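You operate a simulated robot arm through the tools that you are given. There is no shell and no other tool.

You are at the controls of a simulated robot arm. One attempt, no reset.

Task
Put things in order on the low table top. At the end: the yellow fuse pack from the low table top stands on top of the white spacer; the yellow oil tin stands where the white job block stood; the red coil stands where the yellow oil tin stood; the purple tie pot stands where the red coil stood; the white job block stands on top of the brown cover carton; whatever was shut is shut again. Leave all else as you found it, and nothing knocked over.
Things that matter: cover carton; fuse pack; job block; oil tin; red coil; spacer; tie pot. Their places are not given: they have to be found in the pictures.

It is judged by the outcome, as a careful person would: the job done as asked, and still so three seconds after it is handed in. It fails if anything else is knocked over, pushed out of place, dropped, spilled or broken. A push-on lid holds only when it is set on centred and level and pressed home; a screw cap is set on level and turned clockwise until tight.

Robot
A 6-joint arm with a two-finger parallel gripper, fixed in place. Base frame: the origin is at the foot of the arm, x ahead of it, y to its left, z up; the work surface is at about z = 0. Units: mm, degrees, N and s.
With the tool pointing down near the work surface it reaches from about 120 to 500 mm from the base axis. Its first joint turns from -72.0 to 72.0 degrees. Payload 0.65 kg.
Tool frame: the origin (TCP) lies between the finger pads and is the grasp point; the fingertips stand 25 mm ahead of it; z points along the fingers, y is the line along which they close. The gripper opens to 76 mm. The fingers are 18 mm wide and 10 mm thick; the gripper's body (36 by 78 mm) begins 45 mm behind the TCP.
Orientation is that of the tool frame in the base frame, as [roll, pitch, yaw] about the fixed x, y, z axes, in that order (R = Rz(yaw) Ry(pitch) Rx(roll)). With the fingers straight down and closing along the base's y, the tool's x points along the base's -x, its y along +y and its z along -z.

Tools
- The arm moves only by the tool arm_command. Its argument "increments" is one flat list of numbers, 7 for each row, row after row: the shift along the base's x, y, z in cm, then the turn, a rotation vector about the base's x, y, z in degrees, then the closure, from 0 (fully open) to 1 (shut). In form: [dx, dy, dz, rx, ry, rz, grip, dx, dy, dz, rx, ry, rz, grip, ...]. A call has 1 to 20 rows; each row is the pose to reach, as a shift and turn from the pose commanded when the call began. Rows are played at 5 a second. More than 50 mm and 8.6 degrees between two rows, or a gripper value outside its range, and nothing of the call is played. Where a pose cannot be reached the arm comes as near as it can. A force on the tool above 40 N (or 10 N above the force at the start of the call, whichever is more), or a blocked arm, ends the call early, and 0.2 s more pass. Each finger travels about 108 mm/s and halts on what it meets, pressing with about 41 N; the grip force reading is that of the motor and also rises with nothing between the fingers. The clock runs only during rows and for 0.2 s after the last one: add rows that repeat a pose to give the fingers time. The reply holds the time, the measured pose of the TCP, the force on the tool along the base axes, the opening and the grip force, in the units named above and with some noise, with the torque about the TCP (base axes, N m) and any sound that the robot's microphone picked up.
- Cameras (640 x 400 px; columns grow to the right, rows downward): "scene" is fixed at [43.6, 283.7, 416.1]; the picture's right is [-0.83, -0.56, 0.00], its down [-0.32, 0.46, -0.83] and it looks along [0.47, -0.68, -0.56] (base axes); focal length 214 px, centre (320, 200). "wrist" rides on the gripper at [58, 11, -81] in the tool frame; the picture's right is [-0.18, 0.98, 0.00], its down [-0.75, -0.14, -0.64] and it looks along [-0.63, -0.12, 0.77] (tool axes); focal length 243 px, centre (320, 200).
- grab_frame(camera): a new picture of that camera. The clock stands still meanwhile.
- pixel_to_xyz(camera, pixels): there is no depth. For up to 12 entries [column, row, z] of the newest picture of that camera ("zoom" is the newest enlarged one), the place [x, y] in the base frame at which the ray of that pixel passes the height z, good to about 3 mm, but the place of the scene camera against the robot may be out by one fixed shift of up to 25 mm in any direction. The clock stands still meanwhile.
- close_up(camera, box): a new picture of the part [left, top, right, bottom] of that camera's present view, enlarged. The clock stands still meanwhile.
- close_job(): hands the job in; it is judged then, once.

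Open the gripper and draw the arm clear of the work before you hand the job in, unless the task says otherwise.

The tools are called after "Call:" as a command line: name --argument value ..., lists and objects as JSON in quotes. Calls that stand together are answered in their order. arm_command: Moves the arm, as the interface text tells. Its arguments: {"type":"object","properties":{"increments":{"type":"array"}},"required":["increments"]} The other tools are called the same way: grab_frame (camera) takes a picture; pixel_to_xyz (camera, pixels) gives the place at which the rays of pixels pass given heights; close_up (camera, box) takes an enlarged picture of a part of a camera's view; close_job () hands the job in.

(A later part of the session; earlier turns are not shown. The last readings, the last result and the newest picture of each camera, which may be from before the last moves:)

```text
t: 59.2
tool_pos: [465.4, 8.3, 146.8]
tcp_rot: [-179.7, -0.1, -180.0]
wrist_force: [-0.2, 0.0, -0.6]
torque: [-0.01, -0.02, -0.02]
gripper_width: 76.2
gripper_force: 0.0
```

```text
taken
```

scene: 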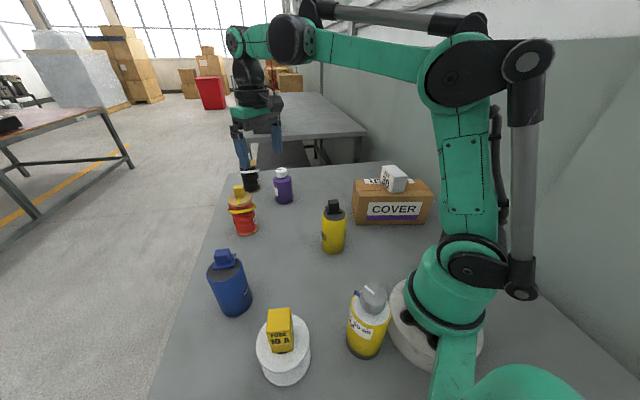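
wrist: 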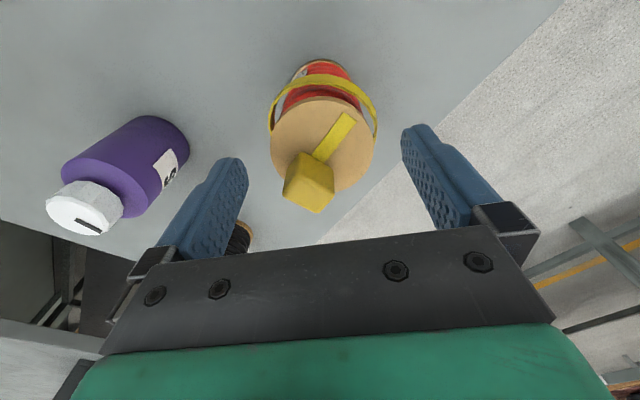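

The coil appears 6 mm further ahead and 1 mm left of the tool axis. I shift (+6.2,+1) mm while descending to z≈128, then check.

Call:
arm_command --increments '[0.3, 0.05, -0.5, 0, 0, 0, 0, 0.62, 0.1, -1, 0, 0, 0, 0, 0.62, 0.1, -2, 0, 0, 0, 0, 0.62, 0.1, -2, 0, 0, 0, 0]'

Call:
grab_frame --camera "wrist"

Call:
close_up --camera "scene" --box '[190, 150, 310, 250]'

```text
t: 60.2
tool_pos: [470.0, 8.6, 125.5]
tcp_rot: [-179.8, -0.2, 180.0]
wrist_force: [-0.2, 0.5, -0.6]
torque: [0.01, 0.01, 0.0]
gripper_width: 76.0
gripper_force: 0.0
```

```text
taken
```

wrist: 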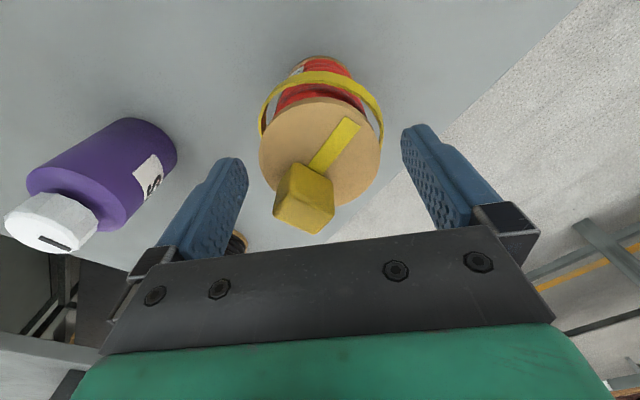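

```text
4.00 times, centred on (250, 200) of scene
```

zoom: 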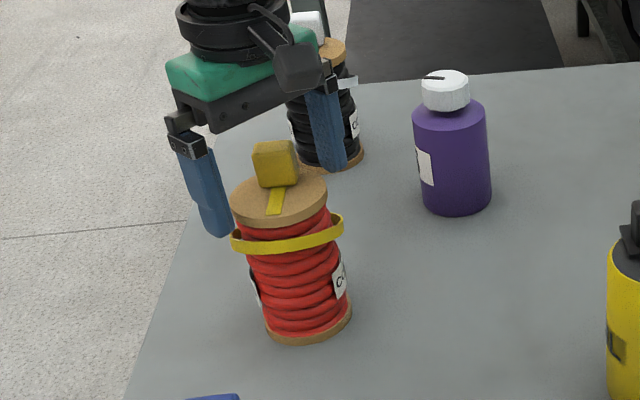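

Aligned over the coil. I zoom in to verify the hoop's height beside the flange before the last descent.

Call:
close_up --camera "wrist" --box '[240, 45, 400, 215]'

Call:
close_up --camera "scene" --box '[220, 175, 280, 245]'

```text
2.35 times, centred on (320, 130) of wrist
```

zoom: 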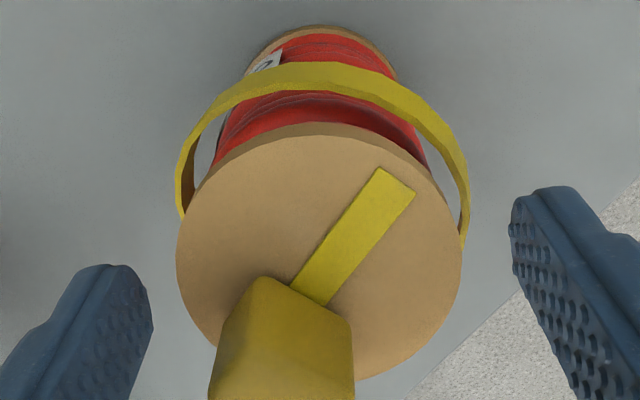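

```text
5.71 times, centred on (250, 210) of scene
```

zoom: 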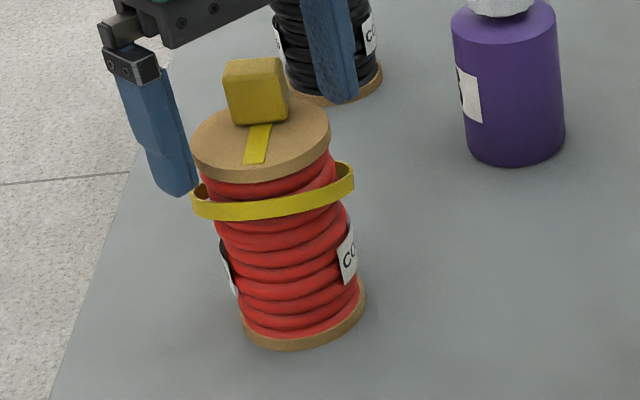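

The hoop is level with its top at ≈85 mm, and the flange is at ≈97–104. I descend 9 mm so the tips are at ≈91, then close on the flange.

Call:
arm_command --increments '[0, 0, -0.4, 0, 0, 0, 0, 0, 0, -0.9, 0, 0, 0, 0, 0, 0, -0.9, 0, 0, 0, 0, 0, 0, -0.9, 0, 0, 0, 0.15, 0, 0, -0.9, 0, 0, 0, 1, 0, 0, -0.9, 0, 0, 0, 1]'

Call:
close_up --camera "scene" --box '[190, 150, 310, 250]'

Call:
grab_frame --camera "wrist"

```text
t: 61.6
tool_pos: [470.3, 8.7, 118.7]
tcp_rot: [-179.7, -0.2, 179.9]
wrist_force: [0.5, -2.1, 1.8]
torque: [-0.18, 0.0, -0.03]
gripper_width: 56.8
gripper_force: 40.8
```

```text
4.00 times, centred on (250, 200) of scene
```

zoom: 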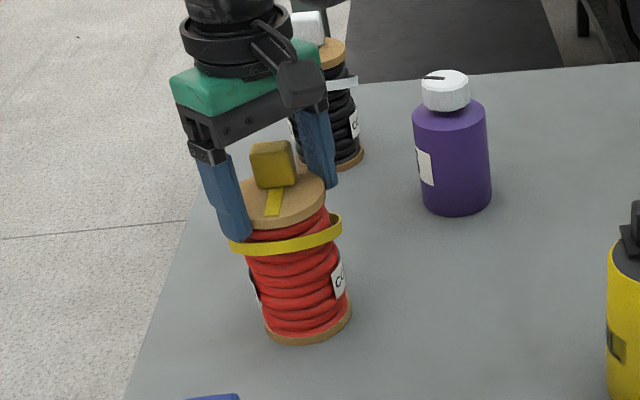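

```text
taken
```

wrist: 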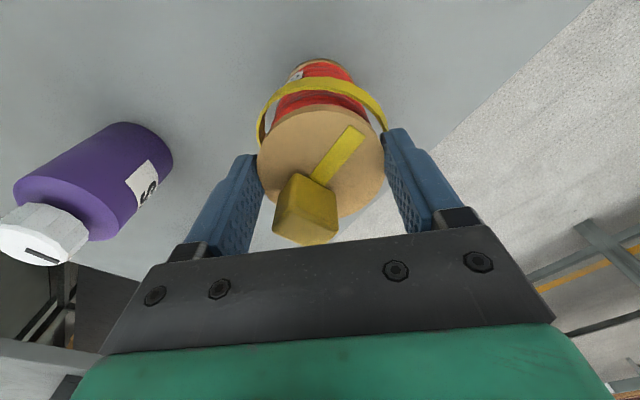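

Gripped at 56.8 mm. I lift gently, moving back slightly as I rise to stay in reach, and check the coil hangs upright.

Call:
arm_command --increments '[0, 0, 0.4, 0, 0, 0, 1, 0, 0, 1.2, 0, 0, 0, 1, 0, 0, 2.5, 0, 0, 0, 1, -0.6, 0, 4, 0, 0, 0, 1, -1.6, 0, 5.5, 0, 0, 0, 1, -3, 0, 6.5, 0, 0, 0, 1, -4, 0, 7, 0, 0, 0, 1, -4, 0, 7, 0, 0, 0, 1, -4, 0, 7, 0, 0, 0, 1]'

Call:
grab_frame --camera "wrist"

Call:
close_up --camera "scene" --box '[190, 110, 350, 250]'

```text
t: 63.6
tool_pos: [430.1, 11.6, 188.4]
tcp_rot: [-179.8, -0.1, 179.9]
wrist_force: [-1.4, 0.0, -0.8]
torque: [0.0, 0.0, 0.03]
gripper_width: 56.4
gripper_force: 40.9
```

```text
taken
```

wrist: 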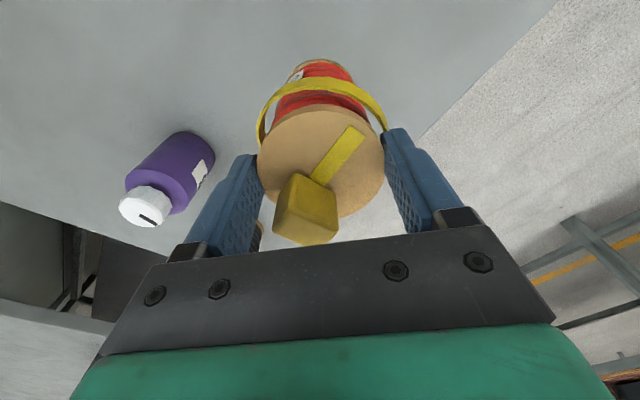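

```text
2.86 times, centred on (270, 180) of scene
```

zoom: 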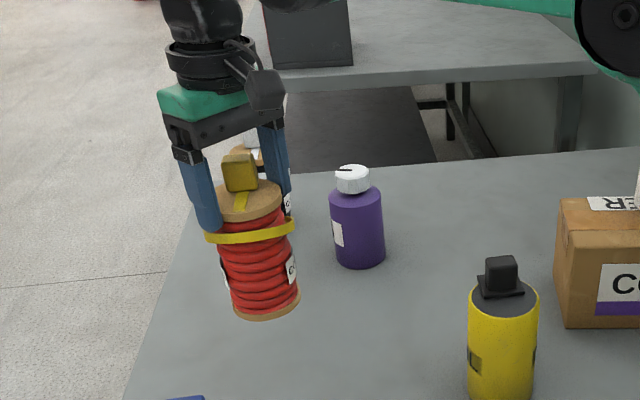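

The coil hangs upright. I carry it around the tie pot (keeping x ≲ 382 while passing it) to above the oil tin's old place (397,-225.5).

Call:
arm_command --increments '[-1, -1.2, 0, 0, 0, 0, 1, -2.5, -3.2, 0, 0, 0, 0, 1, -4, -5.8, 0, 0, 0, 0, 1, -4.8, -8.6, 0, 0, 0, 0, 1, -5, -11.5, 0, 0, 0, 0, 1, -5, -14.5, 0, 0, 0, 0, 1, -4.8, -17.3, 0, 0, 0, 0, 1, -4.3, -19.8, 0, 0, 0, 0, 1, -3.8, -21.8, 0, 0, 0, 0, 1, -3.45, -23, 0, 0, 0, 0, 1, -3.35, -23.42, 0, 0, 0, 0, 1, -3.35, -23.42, 0, 0, 0, 0, 1, -3.35, -23.42, 0, 0, 0, 0, 1]'

Call:
grab_frame --camera "wrist"

Call:
grab_frame --camera "scene"

```text
t: 66.4
tool_pos: [396.8, -223.5, 186.7]
tcp_rot: [-179.8, -0.2, 180.0]
wrist_force: [0.0, -0.7, -2.3]
torque: [0.01, 0.05, -0.03]
gripper_width: 56.4
gripper_force: 41.4
```

```text
taken
```

wrist: 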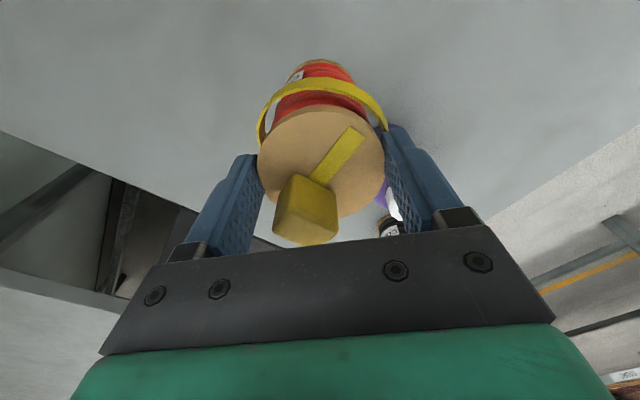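

```text
taken
```

scene: 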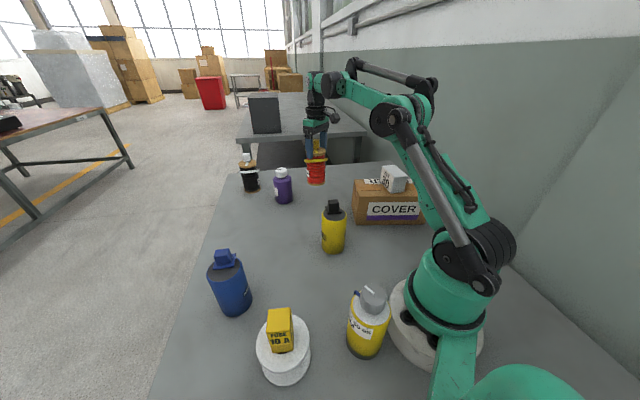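

Coil over the spot, hanging straight. I lower 6.5 cm with slowing at the end.

Call:
arm_command --increments '[0, 0, -1, 0, 0, 0, 1, 0, 0, -3, 0, 0, 0, 1, 0, 0, -4.8, 0, 0, 0, 1, 0, 0, -6, 0, 0, 0, 1, 0, 0, -6.4, 0, 0, 0, 1, 0, 0, -6.6, 0, 0, 0, 1, 0, 0, -6.7, 0, 0, 0, 1, 0, 0, -6.7, 0, 0, 0, 1]'

Call:
close_up --camera "scene" --box '[240, 120, 400, 220]'

```text
t: 68.2
tool_pos: [398.4, -225.3, 119.2]
tcp_rot: [-179.8, -0.2, 179.9]
wrist_force: [0.4, 0.3, -1.3]
torque: [0.01, 0.0, -0.03]
gripper_width: 56.3
gripper_force: 41.4
```

```text
4.00 times, centred on (320, 170) of scene
```

zoom: 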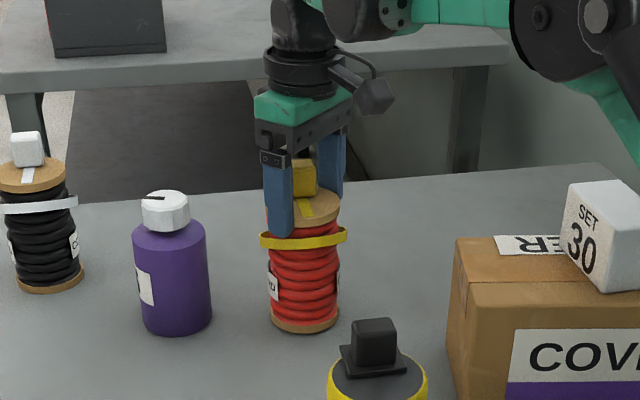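

Close to the table; no contact yet. Fine steps of 0.5 mm now.

Call:
arm_command --increments '[0, 0, -0.05, 0, 0, 0, 1, 0, 0, -0.1, 0, 0, 0, 1, 0, 0, -0.15, 0, 0, 0, 1, 0, 0, -0.2, 0, 0, 0, 1, 0, 0, -0.2, 0, 0, 0, 1]'

```text
t: 69.4
tool_pos: [397.3, -224.9, 119.3]
tcp_rot: [-179.9, -0.2, 179.9]
wrist_force: [-0.1, 1.1, -2.4]
torque: [-0.01, 0.0, 0.01]
gripper_width: 56.5
gripper_force: 41.4
```

Still hanging (−2.4 N). I continue in 0.5 mm steps.

Call:
arm_command --increments '[0, 0, -0.05, 0, 0, 0, 1, 0, 0, -0.1, 0, 0, 0, 1, 0, 0, -0.1, 0, 0, 0, 1]'

Call:
close_up --camera "scene" --box '[270, 140, 350, 220]'

```text
t: 70.2
tool_pos: [395.8, -224.7, 118.2]
tcp_rot: [-179.7, -0.2, 180.0]
wrist_force: [0.7, 0.7, -1.5]
torque: [-0.02, -0.01, 0.02]
gripper_width: 56.5
gripper_force: 41.1
```

```text
5.00 times, centred on (310, 180) of scene
```

zoom: 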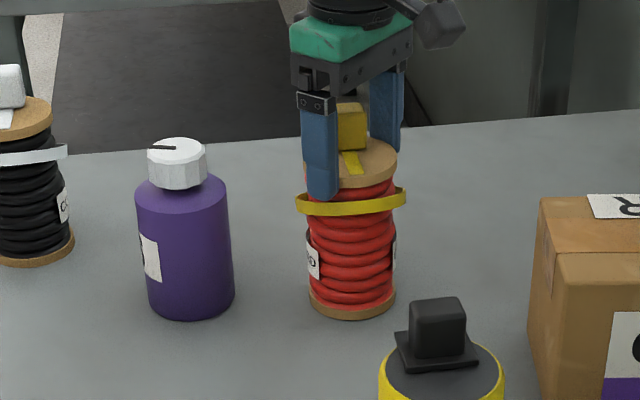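

At the grip height now but no contact reading yet; two more small steps.

Call:
arm_command --increments '[0, 0, -0.04, 0, 0, 0, 1, 0, 0, -0.08, 0, 0, 0, 1, 0, 0, -0.08, 0, 0, 0, 1]'

```text
t: 71.0
tool_pos: [396.9, -224.4, 118.0]
tcp_rot: [-179.8, -0.2, 179.9]
wrist_force: [-1.1, -0.4, -2.2]
torque: [0.0, 0.01, 0.0]
gripper_width: 56.5
gripper_force: 41.0
```

Still no contact. I continue lowering gently up to another 2 mm.

Call:
arm_command --increments '[0, 0, -0.04, 0, 0, 0, 1, 0, 0, -0.08, 0, 0, 0, 1, 0, 0, -0.12, 0, 0, 0, 1, 0, 0, -0.12, 0, 0, 0, 1]'

```text
t: 72.0
tool_pos: [397.9, -224.1, 116.5]
tcp_rot: [-179.6, -0.1, 179.8]
wrist_force: [1.7, -2.4, 35.0]
torque: [0.51, -0.21, -0.05]
gripper_width: 56.4
gripper_force: 40.8
```

Firm contact (35 N). I back off 0.7 mm to relieve it.

Call:
arm_command --increments '[0, 0, 0.05, 0, 0, 0, 1, 0, 0, 0.07, 0, 0, 0, 1]'

Call:
close_up --camera "scene" --box '[270, 140, 350, 220]'

Call:
grab_frame --camera "wrist"

```text
t: 72.6
tool_pos: [397.8, -225.9, 117.3]
tcp_rot: [-179.7, -0.2, 179.8]
wrist_force: [1.0, -6.0, 22.1]
torque: [-0.11, -0.13, -0.02]
gripper_width: 56.6
gripper_force: 41.0
```

```text
5.00 times, centred on (310, 180) of scene
```

zoom: 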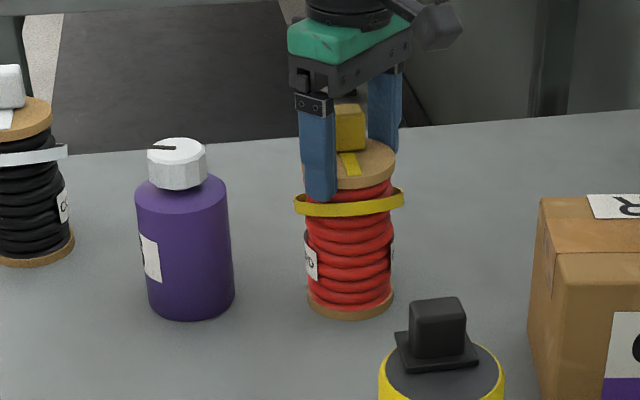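

```text
taken
```

wrist: 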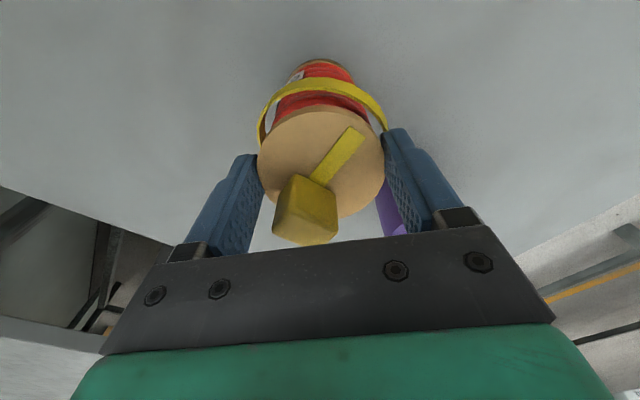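

Still 22 N; I raise another 0.6 mm and read before opening.

Call:
arm_command --increments '[0, 0, 0.05, 0, 0, 0, 1, 0, 0, 0.05, 0, 0, 0, 1]'

```text
t: 73.2
tool_pos: [397.4, -224.5, 117.4]
tcp_rot: [-179.9, -0.2, 179.9]
wrist_force: [-1.1, -0.5, -1.9]
torque: [-0.02, -0.04, 0.01]
gripper_width: 56.3
gripper_force: 41.0
```

Now it just hangs within half a millimetre of the table. I lower 0.3 mm and open.

Call:
arm_command --increments '[0, 0, -0.03, 0, 0, 0, 1, 0, 0, -0.03, 0, 0, 0, 0.5, 0, 0, -0.03, 0, 0, 0, 0, 0, 0, -0.03, 0, 0, 0, 0, 0, 0, -0.03, 0, 0, 0, 0]'

Call:
close_up --camera "scene" --box '[270, 140, 350, 220]'

Call:
grab_frame --camera "wrist"

```text
t: 74.4
tool_pos: [397.6, -224.5, 116.0]
tcp_rot: [-179.8, -0.2, 179.9]
wrist_force: [-0.4, -0.2, 0.2]
torque: [-0.01, -0.03, 0.04]
gripper_width: 75.7
gripper_force: 0.1
```

```text
5.00 times, centred on (310, 180) of scene
```

zoom: 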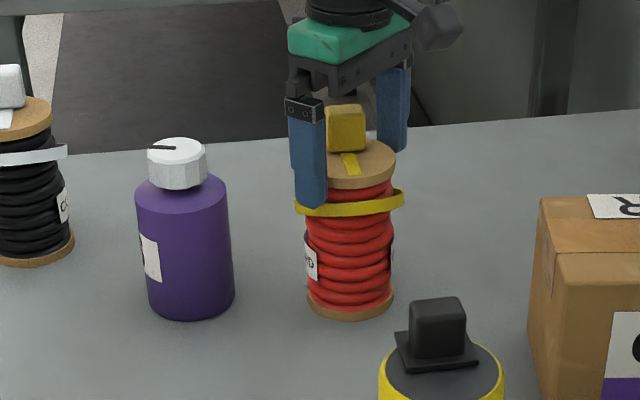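

```text
taken
```

wrist: 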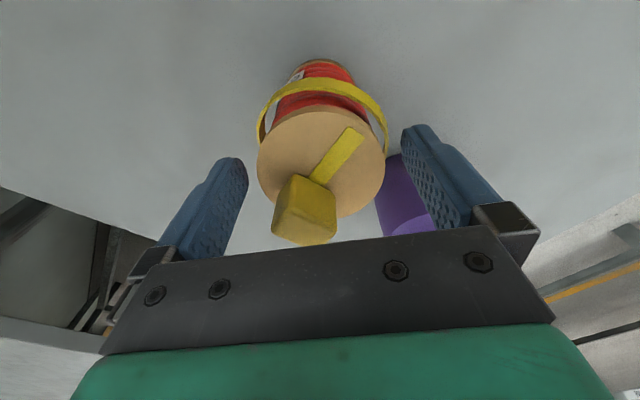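

The coil stands upright, released. I rise straight up and compare its base position with the oil tin's original base (scene px (317.5,203.5) bottom edge).

Call:
arm_command --increments '[0, 0, 1, 0, 0, 0, 0, 0, 0, 3.5, 0, 0, 0, 0, 0, 0, 7, 0, 0, 0, 0, -2, 1, 10, 0, 0, 0, 0, -5, 3, 12, 0, 0, 0, 0, -8, 5, 13, 0, 0, 0, 0, -8, 5, 13, 0, 0, 0, 0]'

Call:
close_up --camera "scene" --box '[240, 130, 400, 230]'

Call:
grab_frame --camera "wrist"

```text
t: 76.0
tool_pos: [318.8, -174.7, 248.0]
tcp_rot: [-179.7, -0.2, 179.8]
wrist_force: [-0.4, -1.1, -0.6]
torque: [-0.04, 0.0, 0.01]
gripper_width: 76.0
gripper_force: 0.1
```

```text
4.00 times, centred on (320, 180) of scene
```

zoom: 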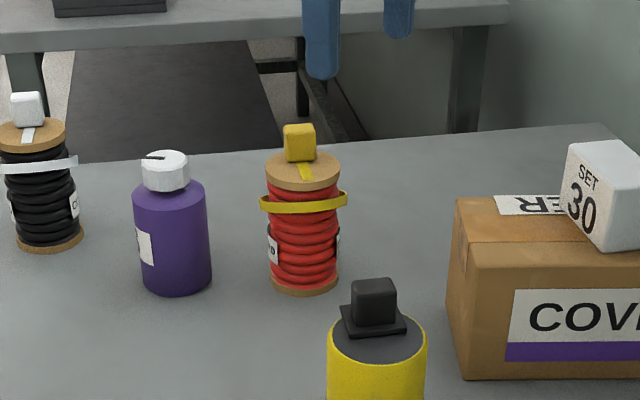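

```text
taken
```

wrist: 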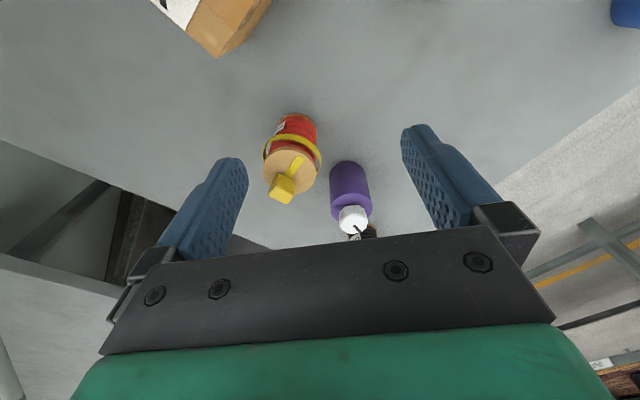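

The coil is within about 5 mm of the tin's old spot. Next, the tie pot: I move closer to measure it.

Call:
arm_command --increments '[2.5, 1, -0.5, 0, 0, 0, 0, 5, 2, -1.5, 0, 0, 0, 0, 7.5, 3.2, -2.5, 0, 0, 0, 0, 9, 4, -3, 0, 0, 0, 0, 9, 4, -3, 0, 0, 0, 0]'

Call:
grab_frame --camera "wrist"

Call:
close_up --camera "wrist" --box '[250, 70, 390, 240]'

```text
t: 77.2
tool_pos: [407.7, -136.0, 216.0]
tcp_rot: [-179.8, -0.2, 180.0]
wrist_force: [-0.6, 0.1, -1.2]
torque: [-0.03, -0.01, 0.03]
gripper_width: 76.1
gripper_force: 0.0
```

```text
taken
```

wrist: 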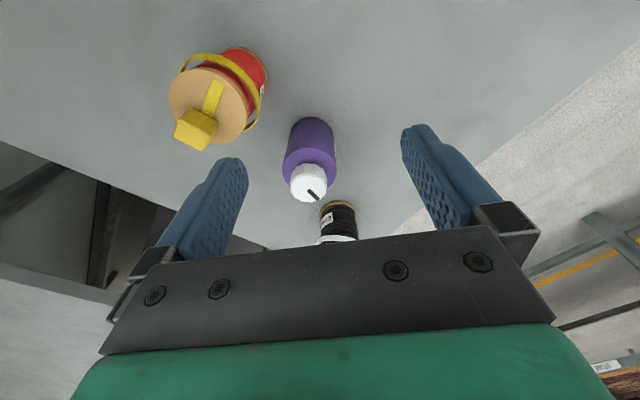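

```text
2.35 times, centred on (320, 155) of wrist
```

zoom: 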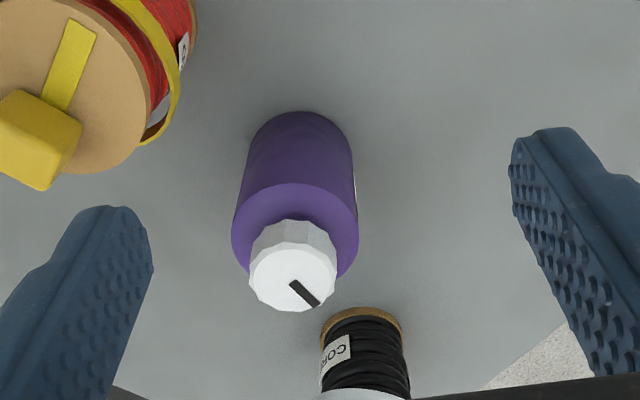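

Tie pot in the enlargement: base arc top (302,112), sides (248,148),(353,148); shoulder sides (232,235),(358,235); cap centre (293,280). I query these.

Call:
pixel_to_xyz --camera "zoom" --pixels '[[302, 112, 0], [248, 145, 0], [353, 148, 0], [302, 112, 0], [232, 235, 88], [358, 235, 88], [295, 235, 88], [293, 280, 115], [293, 280, 120], [293, 280, 125]]'

```text
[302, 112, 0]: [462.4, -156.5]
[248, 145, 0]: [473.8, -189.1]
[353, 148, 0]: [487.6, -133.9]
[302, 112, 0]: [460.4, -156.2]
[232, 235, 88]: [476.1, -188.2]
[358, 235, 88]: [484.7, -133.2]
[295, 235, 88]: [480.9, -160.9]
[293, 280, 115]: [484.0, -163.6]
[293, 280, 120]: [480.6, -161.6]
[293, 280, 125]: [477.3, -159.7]
```

Tie pot centre ≈(485,-162), radius ≈28, cap top ≈120: that's about 511 mm from the base, slightly beyond the vertical-tool reach. I'll tilt the tool outward about 10° in the radial plane with fingers closing tangentially. First I yaw −18.5° in place.

Call:
arm_command --increments '[0, 0, 0, 0, 0, -6, 0, 0, 0, 0, 0, 0, -12.5, 0, 0, 0, 0, 0, 0, -18.5, 0, 0, 0, 0, 0, 0, -18.5, 0]'

```text
t: 78.2
tool_pos: [408.2, -134.4, 217.4]
tcp_rot: [-179.8, -0.3, 161.3]
wrist_force: [-0.2, 0.5, 0.4]
torque: [-0.01, -0.02, -0.02]
gripper_width: 76.1
gripper_force: 0.0
```

Now I tilt 10° outward (rotation about the tangential axis) while moving toward the pot at a safe height.

Call:
arm_command --increments '[1, -0.35, -0.8, -1.0, -3.2, 0, 0, 2, -0.7, -1.6, -2.1, -6.3, 0, 0, 3.8, -1.4, -3, -3.17, -9.48, 0, 0, 3.8, -1.4, -3, -3.17, -9.48, 0, 0]'

Call:
grab_frame --camera "wrist"

Call:
close_up --camera "scene" --box '[210, 100, 370, 220]'

```text
t: 79.2
tool_pos: [445.7, -148.9, 187.5]
tcp_rot: [-179.8, 9.9, 161.4]
wrist_force: [-0.8, 0.8, 0.8]
torque: [0.04, 0.0, -0.03]
gripper_width: 76.0
gripper_force: 0.1
```

```text
taken
```

wrist: 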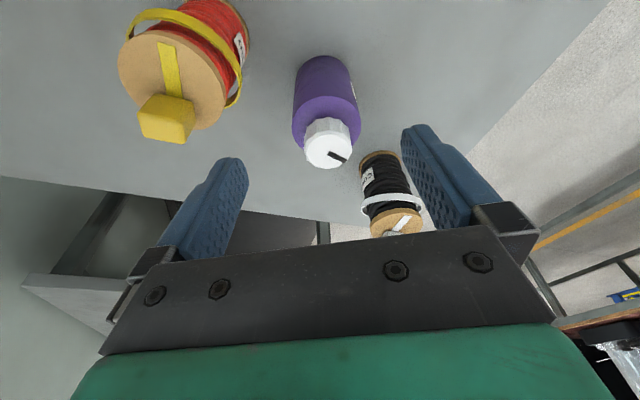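

```text
3.33 times, centred on (290, 160) of scene
```

zoom: 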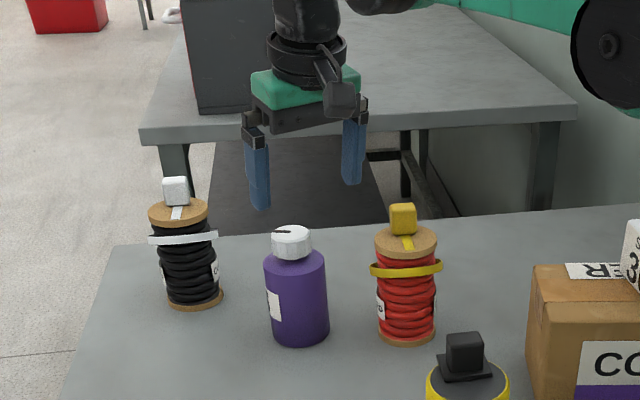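

The tilt works (pitch 9.9°). I enlarge the pot to align it with the tool axis.

Call:
close_up --camera "wrist" --box '[265, 40, 395, 180]'

```text
2.86 times, centred on (330, 110) of wrist
```

zoom: 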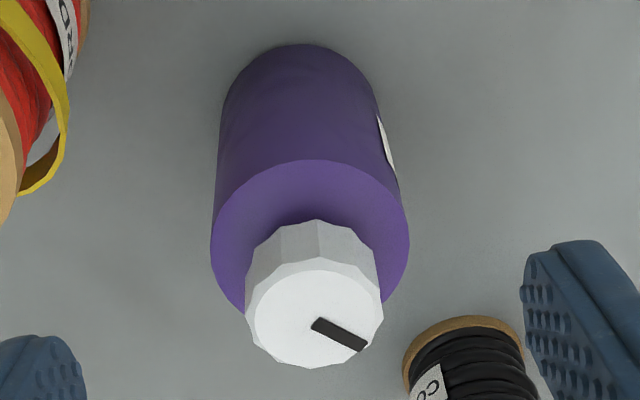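

Shoulder extremes (210,245),(409,243), base arc (302,43),(222,115),(380,112), cap top centre (313,315). Querying.

Call:
pixel_to_xyz --camera "zoom" --pixels '[[210, 245, 88], [409, 243, 88], [309, 160, 88], [302, 43, 0], [222, 115, 0], [380, 112, 0], [313, 315, 120], [313, 315, 115], [210, 245, 82], [409, 243, 82], [309, 160, 82]]'

```text
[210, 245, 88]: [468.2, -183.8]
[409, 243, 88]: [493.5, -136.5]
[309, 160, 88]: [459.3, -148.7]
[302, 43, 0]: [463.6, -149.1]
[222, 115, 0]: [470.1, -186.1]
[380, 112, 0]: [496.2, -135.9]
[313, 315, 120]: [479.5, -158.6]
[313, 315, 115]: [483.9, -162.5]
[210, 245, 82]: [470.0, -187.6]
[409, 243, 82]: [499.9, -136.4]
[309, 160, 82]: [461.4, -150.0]
```

Pot centre ≈(485.5,-161.5). I'll approach along the tilted tool axis: first to (470,-156,171), then look.

Call:
arm_command --increments '[1.2, -0.36, -0.8, 0, 0, 0, 0, 2.4, -0.73, -1.6, 0, 0, 0, 0, 2.4, -0.73, -1.6, 0, 0, 0, 0]'

Call:
grab_frame --camera "wrist"

```text
t: 80.0
tool_pos: [469.1, -155.3, 172.4]
tcp_rot: [-179.8, 9.7, 161.4]
wrist_force: [-0.5, -0.2, -0.2]
torque: [0.0, -0.02, 0.01]
gripper_width: 76.0
gripper_force: 0.0
```

```text
taken
```

wrist: 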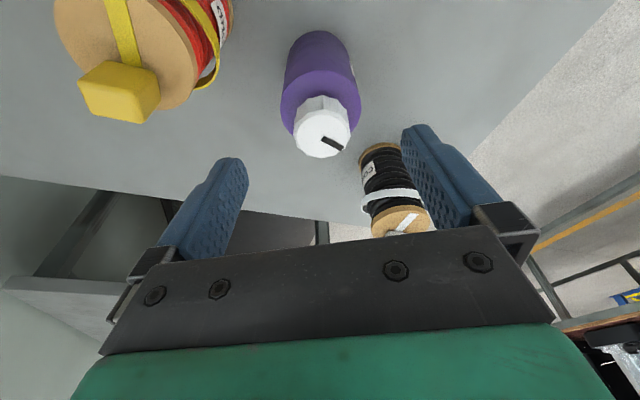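

Laterally aligned (shoulder centre column ≈320.5). I descend 60 mm along the tool axis, then check.

Call:
arm_command --increments '[0.33, -0.11, -1.97, 0, 0, 0, 0, 0.65, -0.22, -3.94, 0, 0, 0, 0, 0.98, -0.33, -5.91, 0, 0, 0, 0, 0.98, -0.33, -5.91, 0, 0, 0, 0]'

Call:
grab_frame --camera "wrist"

Call:
close_up --camera "scene" --box '[210, 120, 350, 220]'

```text
t: 81.0
tool_pos: [480.2, -158.8, 113.0]
tcp_rot: [-179.8, 9.7, 161.4]
wrist_force: [-0.1, 0.9, -0.7]
torque: [0.04, 0.0, 0.0]
gripper_width: 76.0
gripper_force: 0.1
```

```text
taken
```

wrist: 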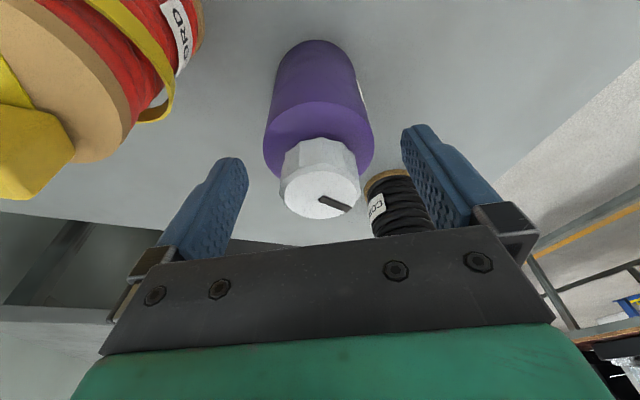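

```text
4.00 times, centred on (280, 170) of scene
```

zoom: 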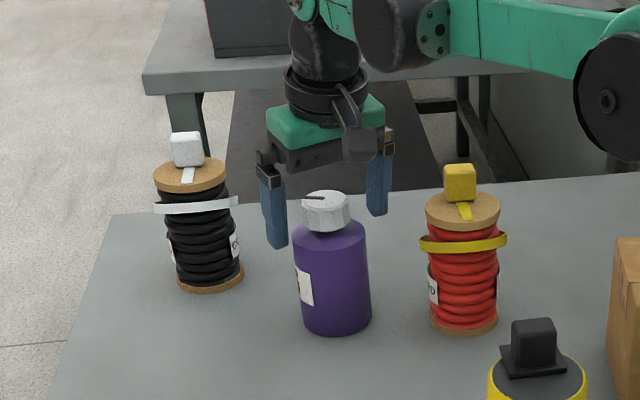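

Aligned. I descend the last 22 mm along the axis, slowly.

Call:
arm_command --increments '[0.13, -0.04, -0.8, 0, 0, 0, 0, 0.26, -0.09, -1.6, 0, 0, 0, 0, 0.36, -0.12, -2.17, 0, 0, 0, 0, 0.36, -0.12, -2.17, 0, 0, 0, 0]'

Call:
grab_frame --camera "wrist"

Call:
close_up --camera "scene" --box '[210, 120, 350, 220]'

```text
t: 82.0
tool_pos: [483.0, -157.4, 91.6]
tcp_rot: [-179.7, 9.8, 161.5]
wrist_force: [0.6, -0.1, -0.2]
torque: [-0.01, 0.01, -0.01]
gripper_width: 76.0
gripper_force: 0.2
```

```text
taken
```

wrist: 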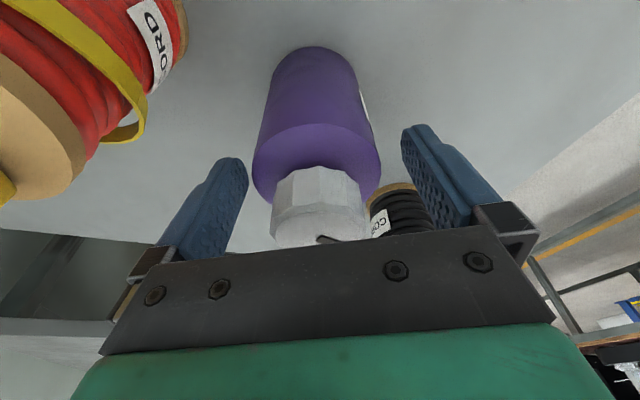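

```text
4.00 times, centred on (280, 170) of scene
```

zoom: 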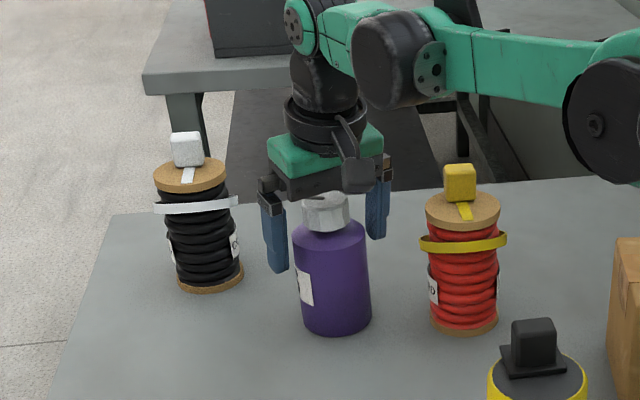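

The shoulder is between the pads, cap clear of the palm. I close the gripper.

Call:
arm_command --increments '[0, 0, 0, 0, 0, 0, 0.2, 0, 0, 0, 0, 0, 0, 0.3, 0, 0, 0, 0, 0, 0, 1, 0, 0, 0, 0, 0, 0, 1]'

Call:
grab_frame --camera "wrist"

Call:
close_up --camera "scene" --box '[210, 120, 350, 220]'

```text
t: 83.0
tool_pos: [483.4, -158.6, 90.0]
tcp_rot: [-179.8, 9.8, 161.4]
wrist_force: [0.7, -0.1, -0.3]
torque: [0.01, -0.01, -0.02]
gripper_width: 57.0
gripper_force: 41.2
```

```text
taken
```

wrist: 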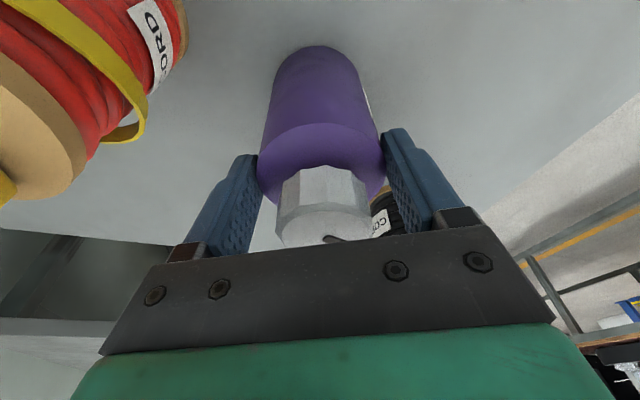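

```text
4.00 times, centred on (280, 170) of scene
```

zoom: 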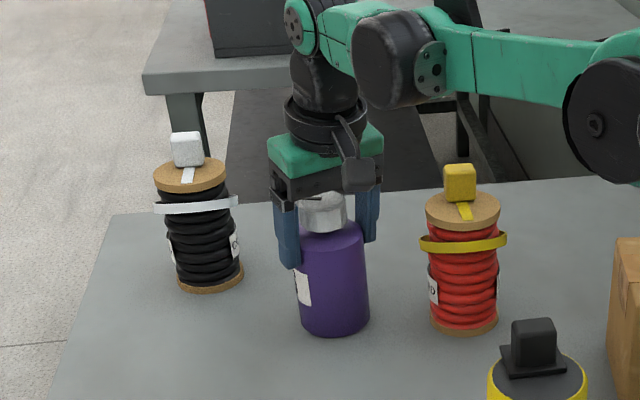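

Held at 57.0 mm. I lift 4 cm slowly and check the pot stays upright.

Call:
arm_command --increments '[0, 0, 0.4, 0, 0, 0, 1, 0, 0, 1.2, 0, 0, 0, 1, 0, 0, 2.4, 0, 0, 0, 1, 0, 0, 3.5, 0, 0, 0, 1, 0, 0, 4, 0, 0, 0, 1, 0, 0, 4, 0, 0, 0, 1]'

Call:
close_up --camera "scene" --box '[210, 120, 350, 220]'

Call:
grab_frame --camera "wrist"

```text
t: 84.4
tool_pos: [482.5, -160.0, 129.7]
tcp_rot: [-179.8, 9.8, 161.4]
wrist_force: [0.3, -0.1, -1.6]
torque: [-0.02, 0.01, -0.02]
gripper_width: 56.7
gripper_force: 41.2
```

```text
4.00 times, centred on (280, 170) of scene
```

zoom: 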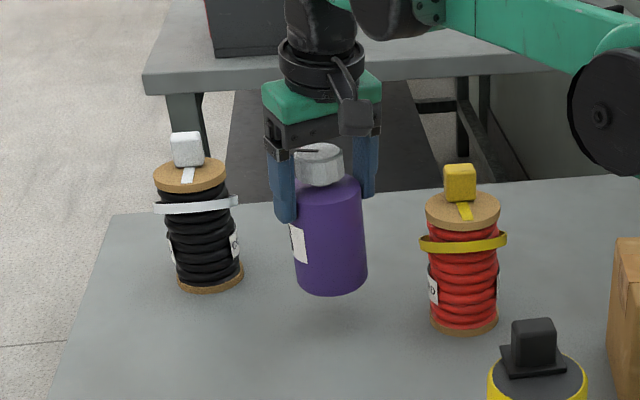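

```text
taken
```

wrist: 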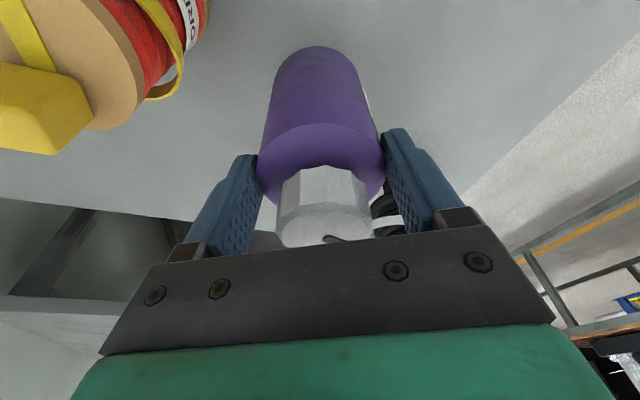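

The pot hangs upright. I carry it along +y to above the red coil's old place, offset (−14.4,+168.4) mm.

Call:
arm_command --increments '[-0.1, 1, 0, 0, 0, 0, 1, -0.3, 3.5, 0, 0, 0, 0, 1, -0.55, 6.5, 0, 0, 0, 0, 1, -0.8, 9.5, 0, 0, 0, 0, 1, -1.05, 12.5, 0, 0, 0, 0, 1, -1.3, 15.2, 0, 0, 0, 0, 1, -1.4, 16.5, 0, 0, 0, 0, 1, -1.44, 16.84, 0, 0, 0, 0, 1, -1.44, 16.84, 0, 0, 0, 0, 1, -1.44, 16.84, 0, 0, 0, 0, 1]'

Call:
grab_frame --camera "scene"

Call:
close_up --camera "scene" --box '[190, 150, 310, 250]'

```text
t: 86.6
tool_pos: [468.1, 6.8, 130.2]
tcp_rot: [-179.9, 9.8, 161.4]
wrist_force: [-0.6, -0.1, -0.5]
torque: [0.0, 0.02, 0.02]
gripper_width: 56.8
gripper_force: 41.3
```

```text
taken
```

scene: 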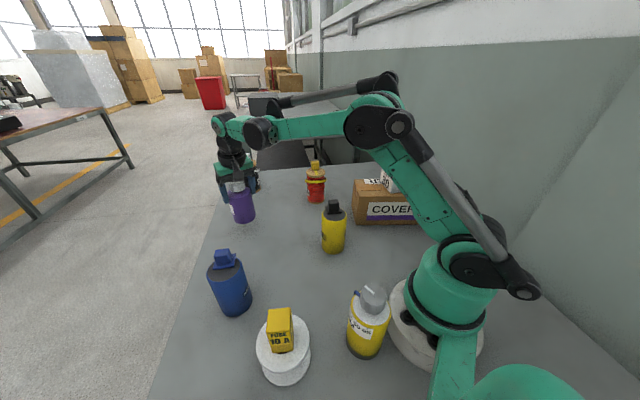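

```text
4.00 times, centred on (250, 200) of scene
```

zoom: 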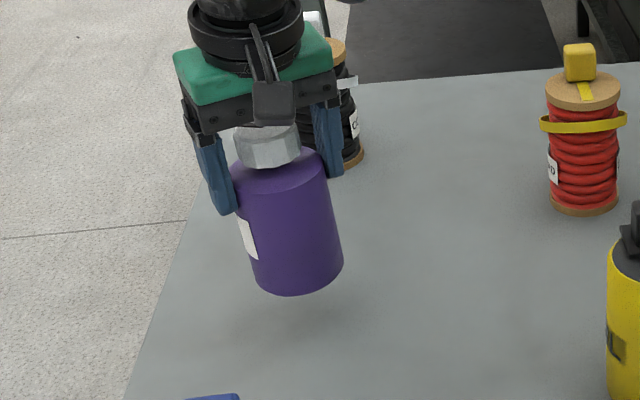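

Over the spot. I lower 3.5 cm, slowing, then check.

Call:
arm_command --increments '[0, 0, -0.8, 0, 0, 0, 1, 0, 0, -1.8, 0, 0, 0, 1, 0, 0, -2.8, 0, 0, 0, 1, 0, 0, -3.4, 0, 0, 0, 1, 0, 0, -3.6, 0, 0, 0, 1, 0, 0, -3.7, 0, 0, 0, 1, 0, 0, -3.7, 0, 0, 0, 1]'

Call:
close_up --camera "scene" --box '[190, 150, 310, 250]'

```text
t: 88.2
tool_pos: [468.2, 8.4, 93.1]
tcp_rot: [-179.7, 9.9, 161.3]
wrist_force: [0.2, -0.2, -1.4]
torque: [-0.01, 0.01, -0.01]
gripper_width: 56.6
gripper_force: 40.9
```

```text
4.00 times, centred on (250, 200) of scene
```

zoom: 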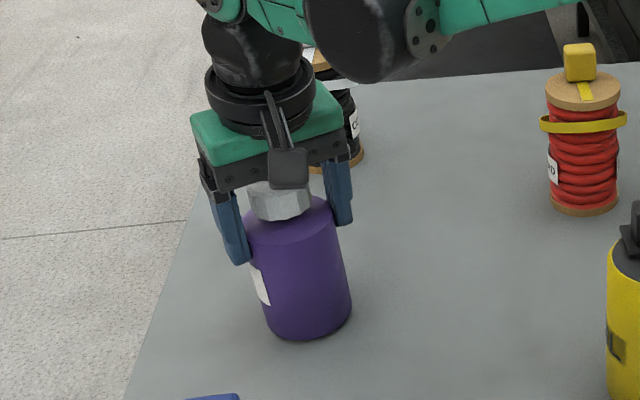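

The pot base (263–352, bottom 340) nearly coincides with the coil's former base (266–350, bottom 345). I step down 0.5 mm at a time.

Call:
arm_command --increments '[0, 0, -0.05, 0, 0, 0, 1, 0, 0, -0.1, 0, 0, 0, 1, 0, 0, -0.15, 0, 0, 0, 1, 0, 0, -0.2, 0, 0, 0, 1, 0, 0, -0.2, 0, 0, 0, 1]'

```text
t: 89.4
tool_pos: [466.5, 6.8, 90.3]
tcp_rot: [-179.8, 9.9, 161.4]
wrist_force: [-0.2, -0.6, -1.4]
torque: [0.04, 0.02, 0.03]
gripper_width: 56.8
gripper_force: 40.6
```

Still hanging (−1.4 N). Next small steps.

Call:
arm_command --increments '[0, 0, -0.04, 0, 0, 0, 1, 0, 0, -0.08, 0, 0, 0, 1, 0, 0, -0.08, 0, 0, 0, 1]'

```text
t: 90.2
tool_pos: [467.1, 7.0, 90.5]
tcp_rot: [-179.8, 9.7, 161.4]
wrist_force: [-1.3, -1.5, 3.7]
torque: [-0.01, 0.04, 0.02]
gripper_width: 56.5
gripper_force: 40.8
```

Light contact (+3.7 N). I open the gripper in place.

Call:
arm_command --increments '[0, 0, 0, 0, 0, 0, 0.6, 0, 0, 0, 0, 0, 0, 0, 0, 0, 0, 0, 0, 0, 0, 0, 0, 0, 0, 0, 0, 0]'

Call:
grab_frame --camera "wrist"

Call:
close_up --camera "scene" --box '[190, 150, 310, 250]'

```text
t: 91.2
tool_pos: [467.8, 7.5, 90.2]
tcp_rot: [-179.8, 9.8, 161.5]
wrist_force: [0.0, -0.3, 0.9]
torque: [-0.01, 0.04, -0.02]
gripper_width: 75.8
gripper_force: 0.1
```

```text
taken
```

wrist: 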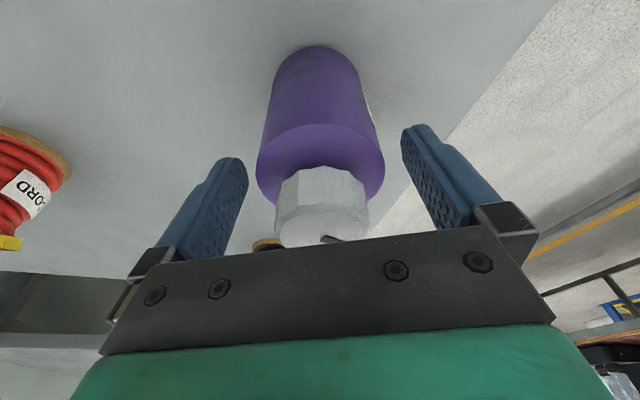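

```text
4.00 times, centred on (250, 200) of scene
```

zoom: 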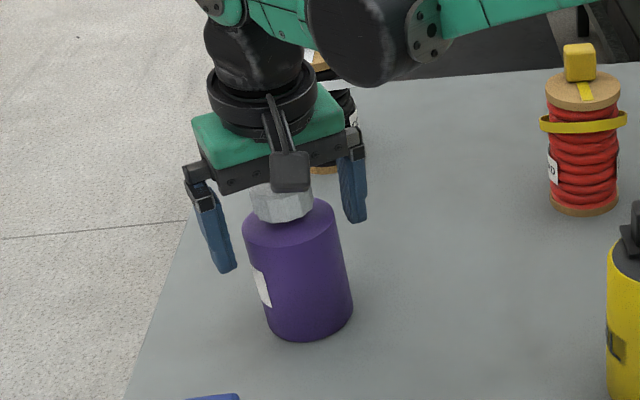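

The pot stands upright on the coil's old spot. I withdraw along the tool axis, then back toward the base.

Call:
arm_command --increments '[-0.16, 0.05, 0.98, 0, 0, 0, 0, -0.57, 0.19, 3.45, 0, 0, 0, 0, -1.06, 0.36, 6.4, 0, 0, 0, 0, -1.5, 0.5, 9, 0, 0, 0, 0, -4, 0.5, 11, 0, 0, 0, 0, -7.5, 0, 13, 0, 0, 0, 0, -11, -0.5, 15, 0, 0, 0, 0, -14, -1, 16, 0, 0, 0, 0, -14, -1, 16, 0, 0, 0, 0]'

Call:
grab_frame --camera "wrist"

Call:
grab_frame --camera "scene"

```text
t: 93.2
tool_pos: [327.0, -2.9, 249.9]
tcp_rot: [-179.7, 9.8, 161.5]
wrist_force: [0.1, -0.1, 0.7]
torque: [0.0, -0.01, -0.02]
gripper_width: 75.9
gripper_force: 0.0
```

```text
taken
```

wrist: 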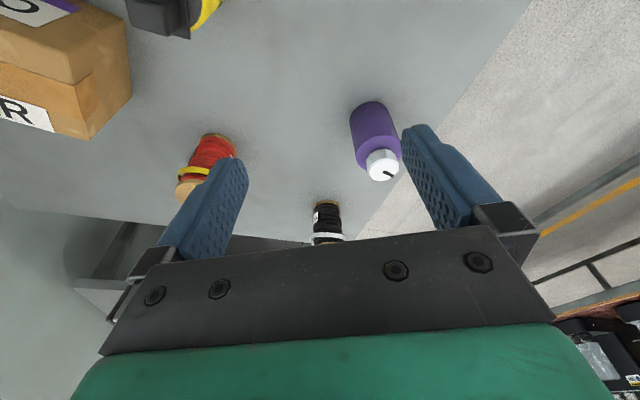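

```text
taken
```

scene: 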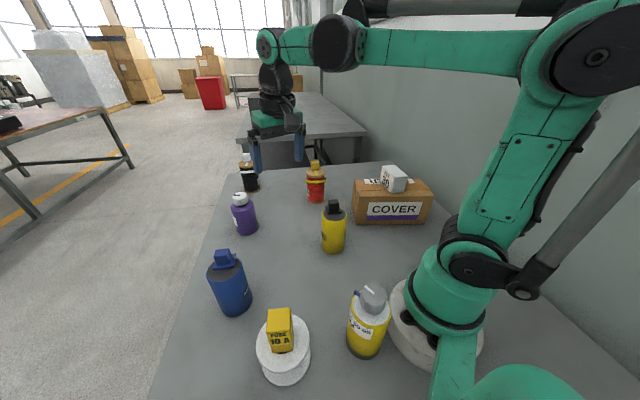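

All five items are in place. I verify the details with close-ups: carton with block, spacer with fuse, oil tin, coil and pot.

Call:
close_up --camera "scene" --box '[300, 160, 460, 260]'

Call:
close_up --camera "scene" --box '[200, 140, 360, 240]'

Call:
close_up --camera "scene" --box '[200, 240, 440, 390]'

```text
4.00 times, centred on (380, 210) of scene
```

zoom: 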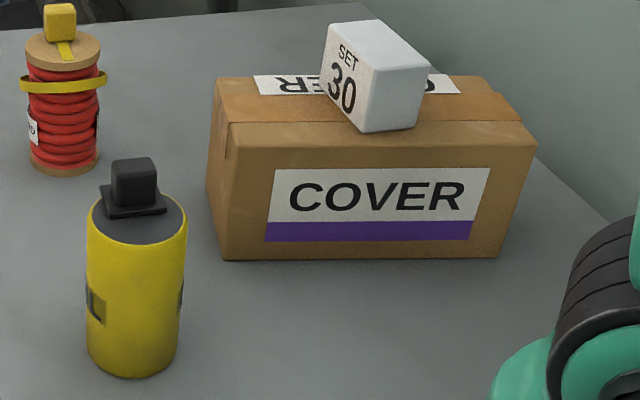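

```text
4.00 times, centred on (280, 190) of scene
```

zoom: 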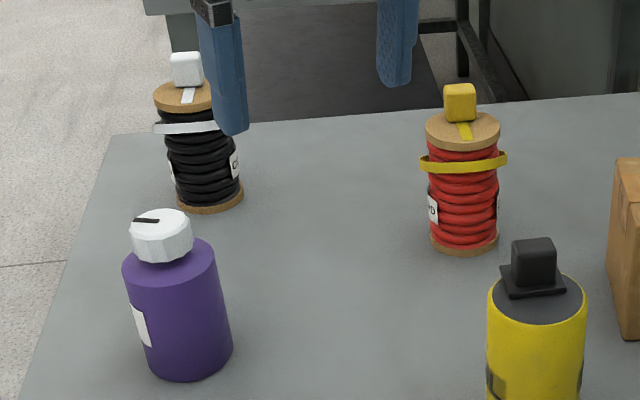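

```text
2.67 times, centred on (320, 315) of scene
```

zoom: 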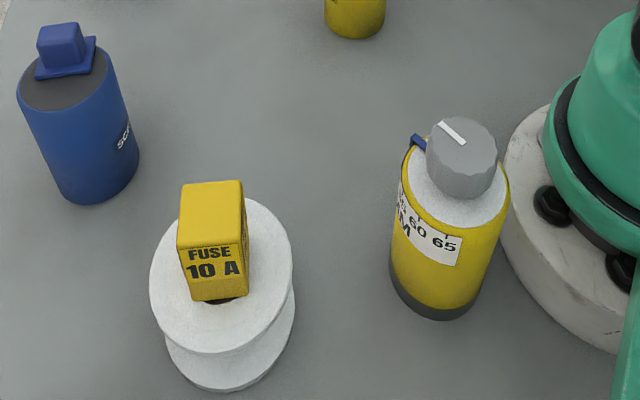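

Everything stands properly, lids and caps on, and the carton is within about 2 mm of its original position. I move the arm to a clear pose high up with the gripper open.

Call:
arm_command --increments '[-1.5, -0.5, 2, 1, 3.1, 0, 0, -3, -1.5, 4, 2.1, 6.3, 0, 0, -4.5, -2.5, 6, 3.17, 9.48, 0, 0, -6, -3.5, 8, 3.17, 9.48, 0, 0, -6, -3.5, 8, 3.17, 9.48, 0, 0]'

Call:
grab_frame --camera "scene"

Call:
grab_frame --camera "wrist"

```text
t: 94.4
tool_pos: [269.9, -38.5, 329.9]
tcp_rot: [-179.8, -0.1, 161.4]
wrist_force: [-0.2, 0.5, 0.0]
torque: [0.01, -0.01, 0.0]
gripper_width: 75.9
gripper_force: 0.0
```

```text
taken
```

scene: 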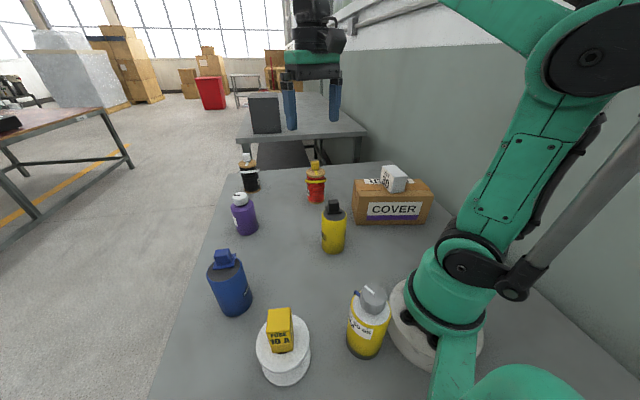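

```text
taken
```

wrist: 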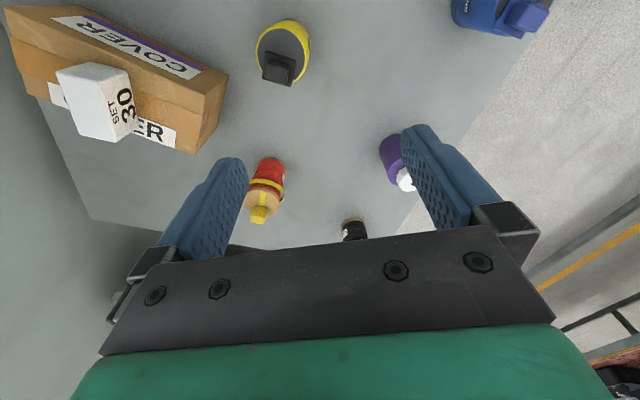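

The arm is clear. A last position check of tin and coil in the wrist view: tin rim (256–311, 52), coil base arc top (270,158), carton top corners.

Call:
close_up --camera "wrist" --box '[0, 0, 330, 220]'

Call:
pixel_to_xyz --camera "wrist" --pixels '[[256, 50, 97], [311, 48, 97], [284, 50, 97], [270, 158, 0], [228, 75, 0], [206, 97, 92], [191, 154, 92], [5, 8, 92], [392, 135, 0]]'

```text
1.82 times, centred on (165, 110) of wrist
```

zoom: 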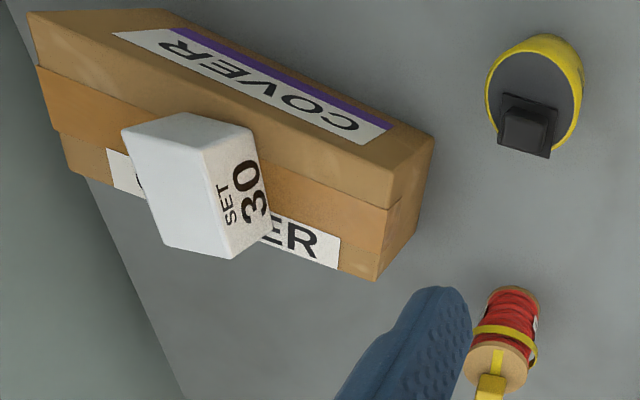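

```text
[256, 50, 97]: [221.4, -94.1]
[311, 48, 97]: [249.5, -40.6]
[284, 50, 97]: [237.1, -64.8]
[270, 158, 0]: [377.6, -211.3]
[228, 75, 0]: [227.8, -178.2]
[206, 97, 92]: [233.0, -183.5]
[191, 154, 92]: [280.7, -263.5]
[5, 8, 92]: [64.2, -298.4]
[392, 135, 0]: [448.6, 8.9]
```

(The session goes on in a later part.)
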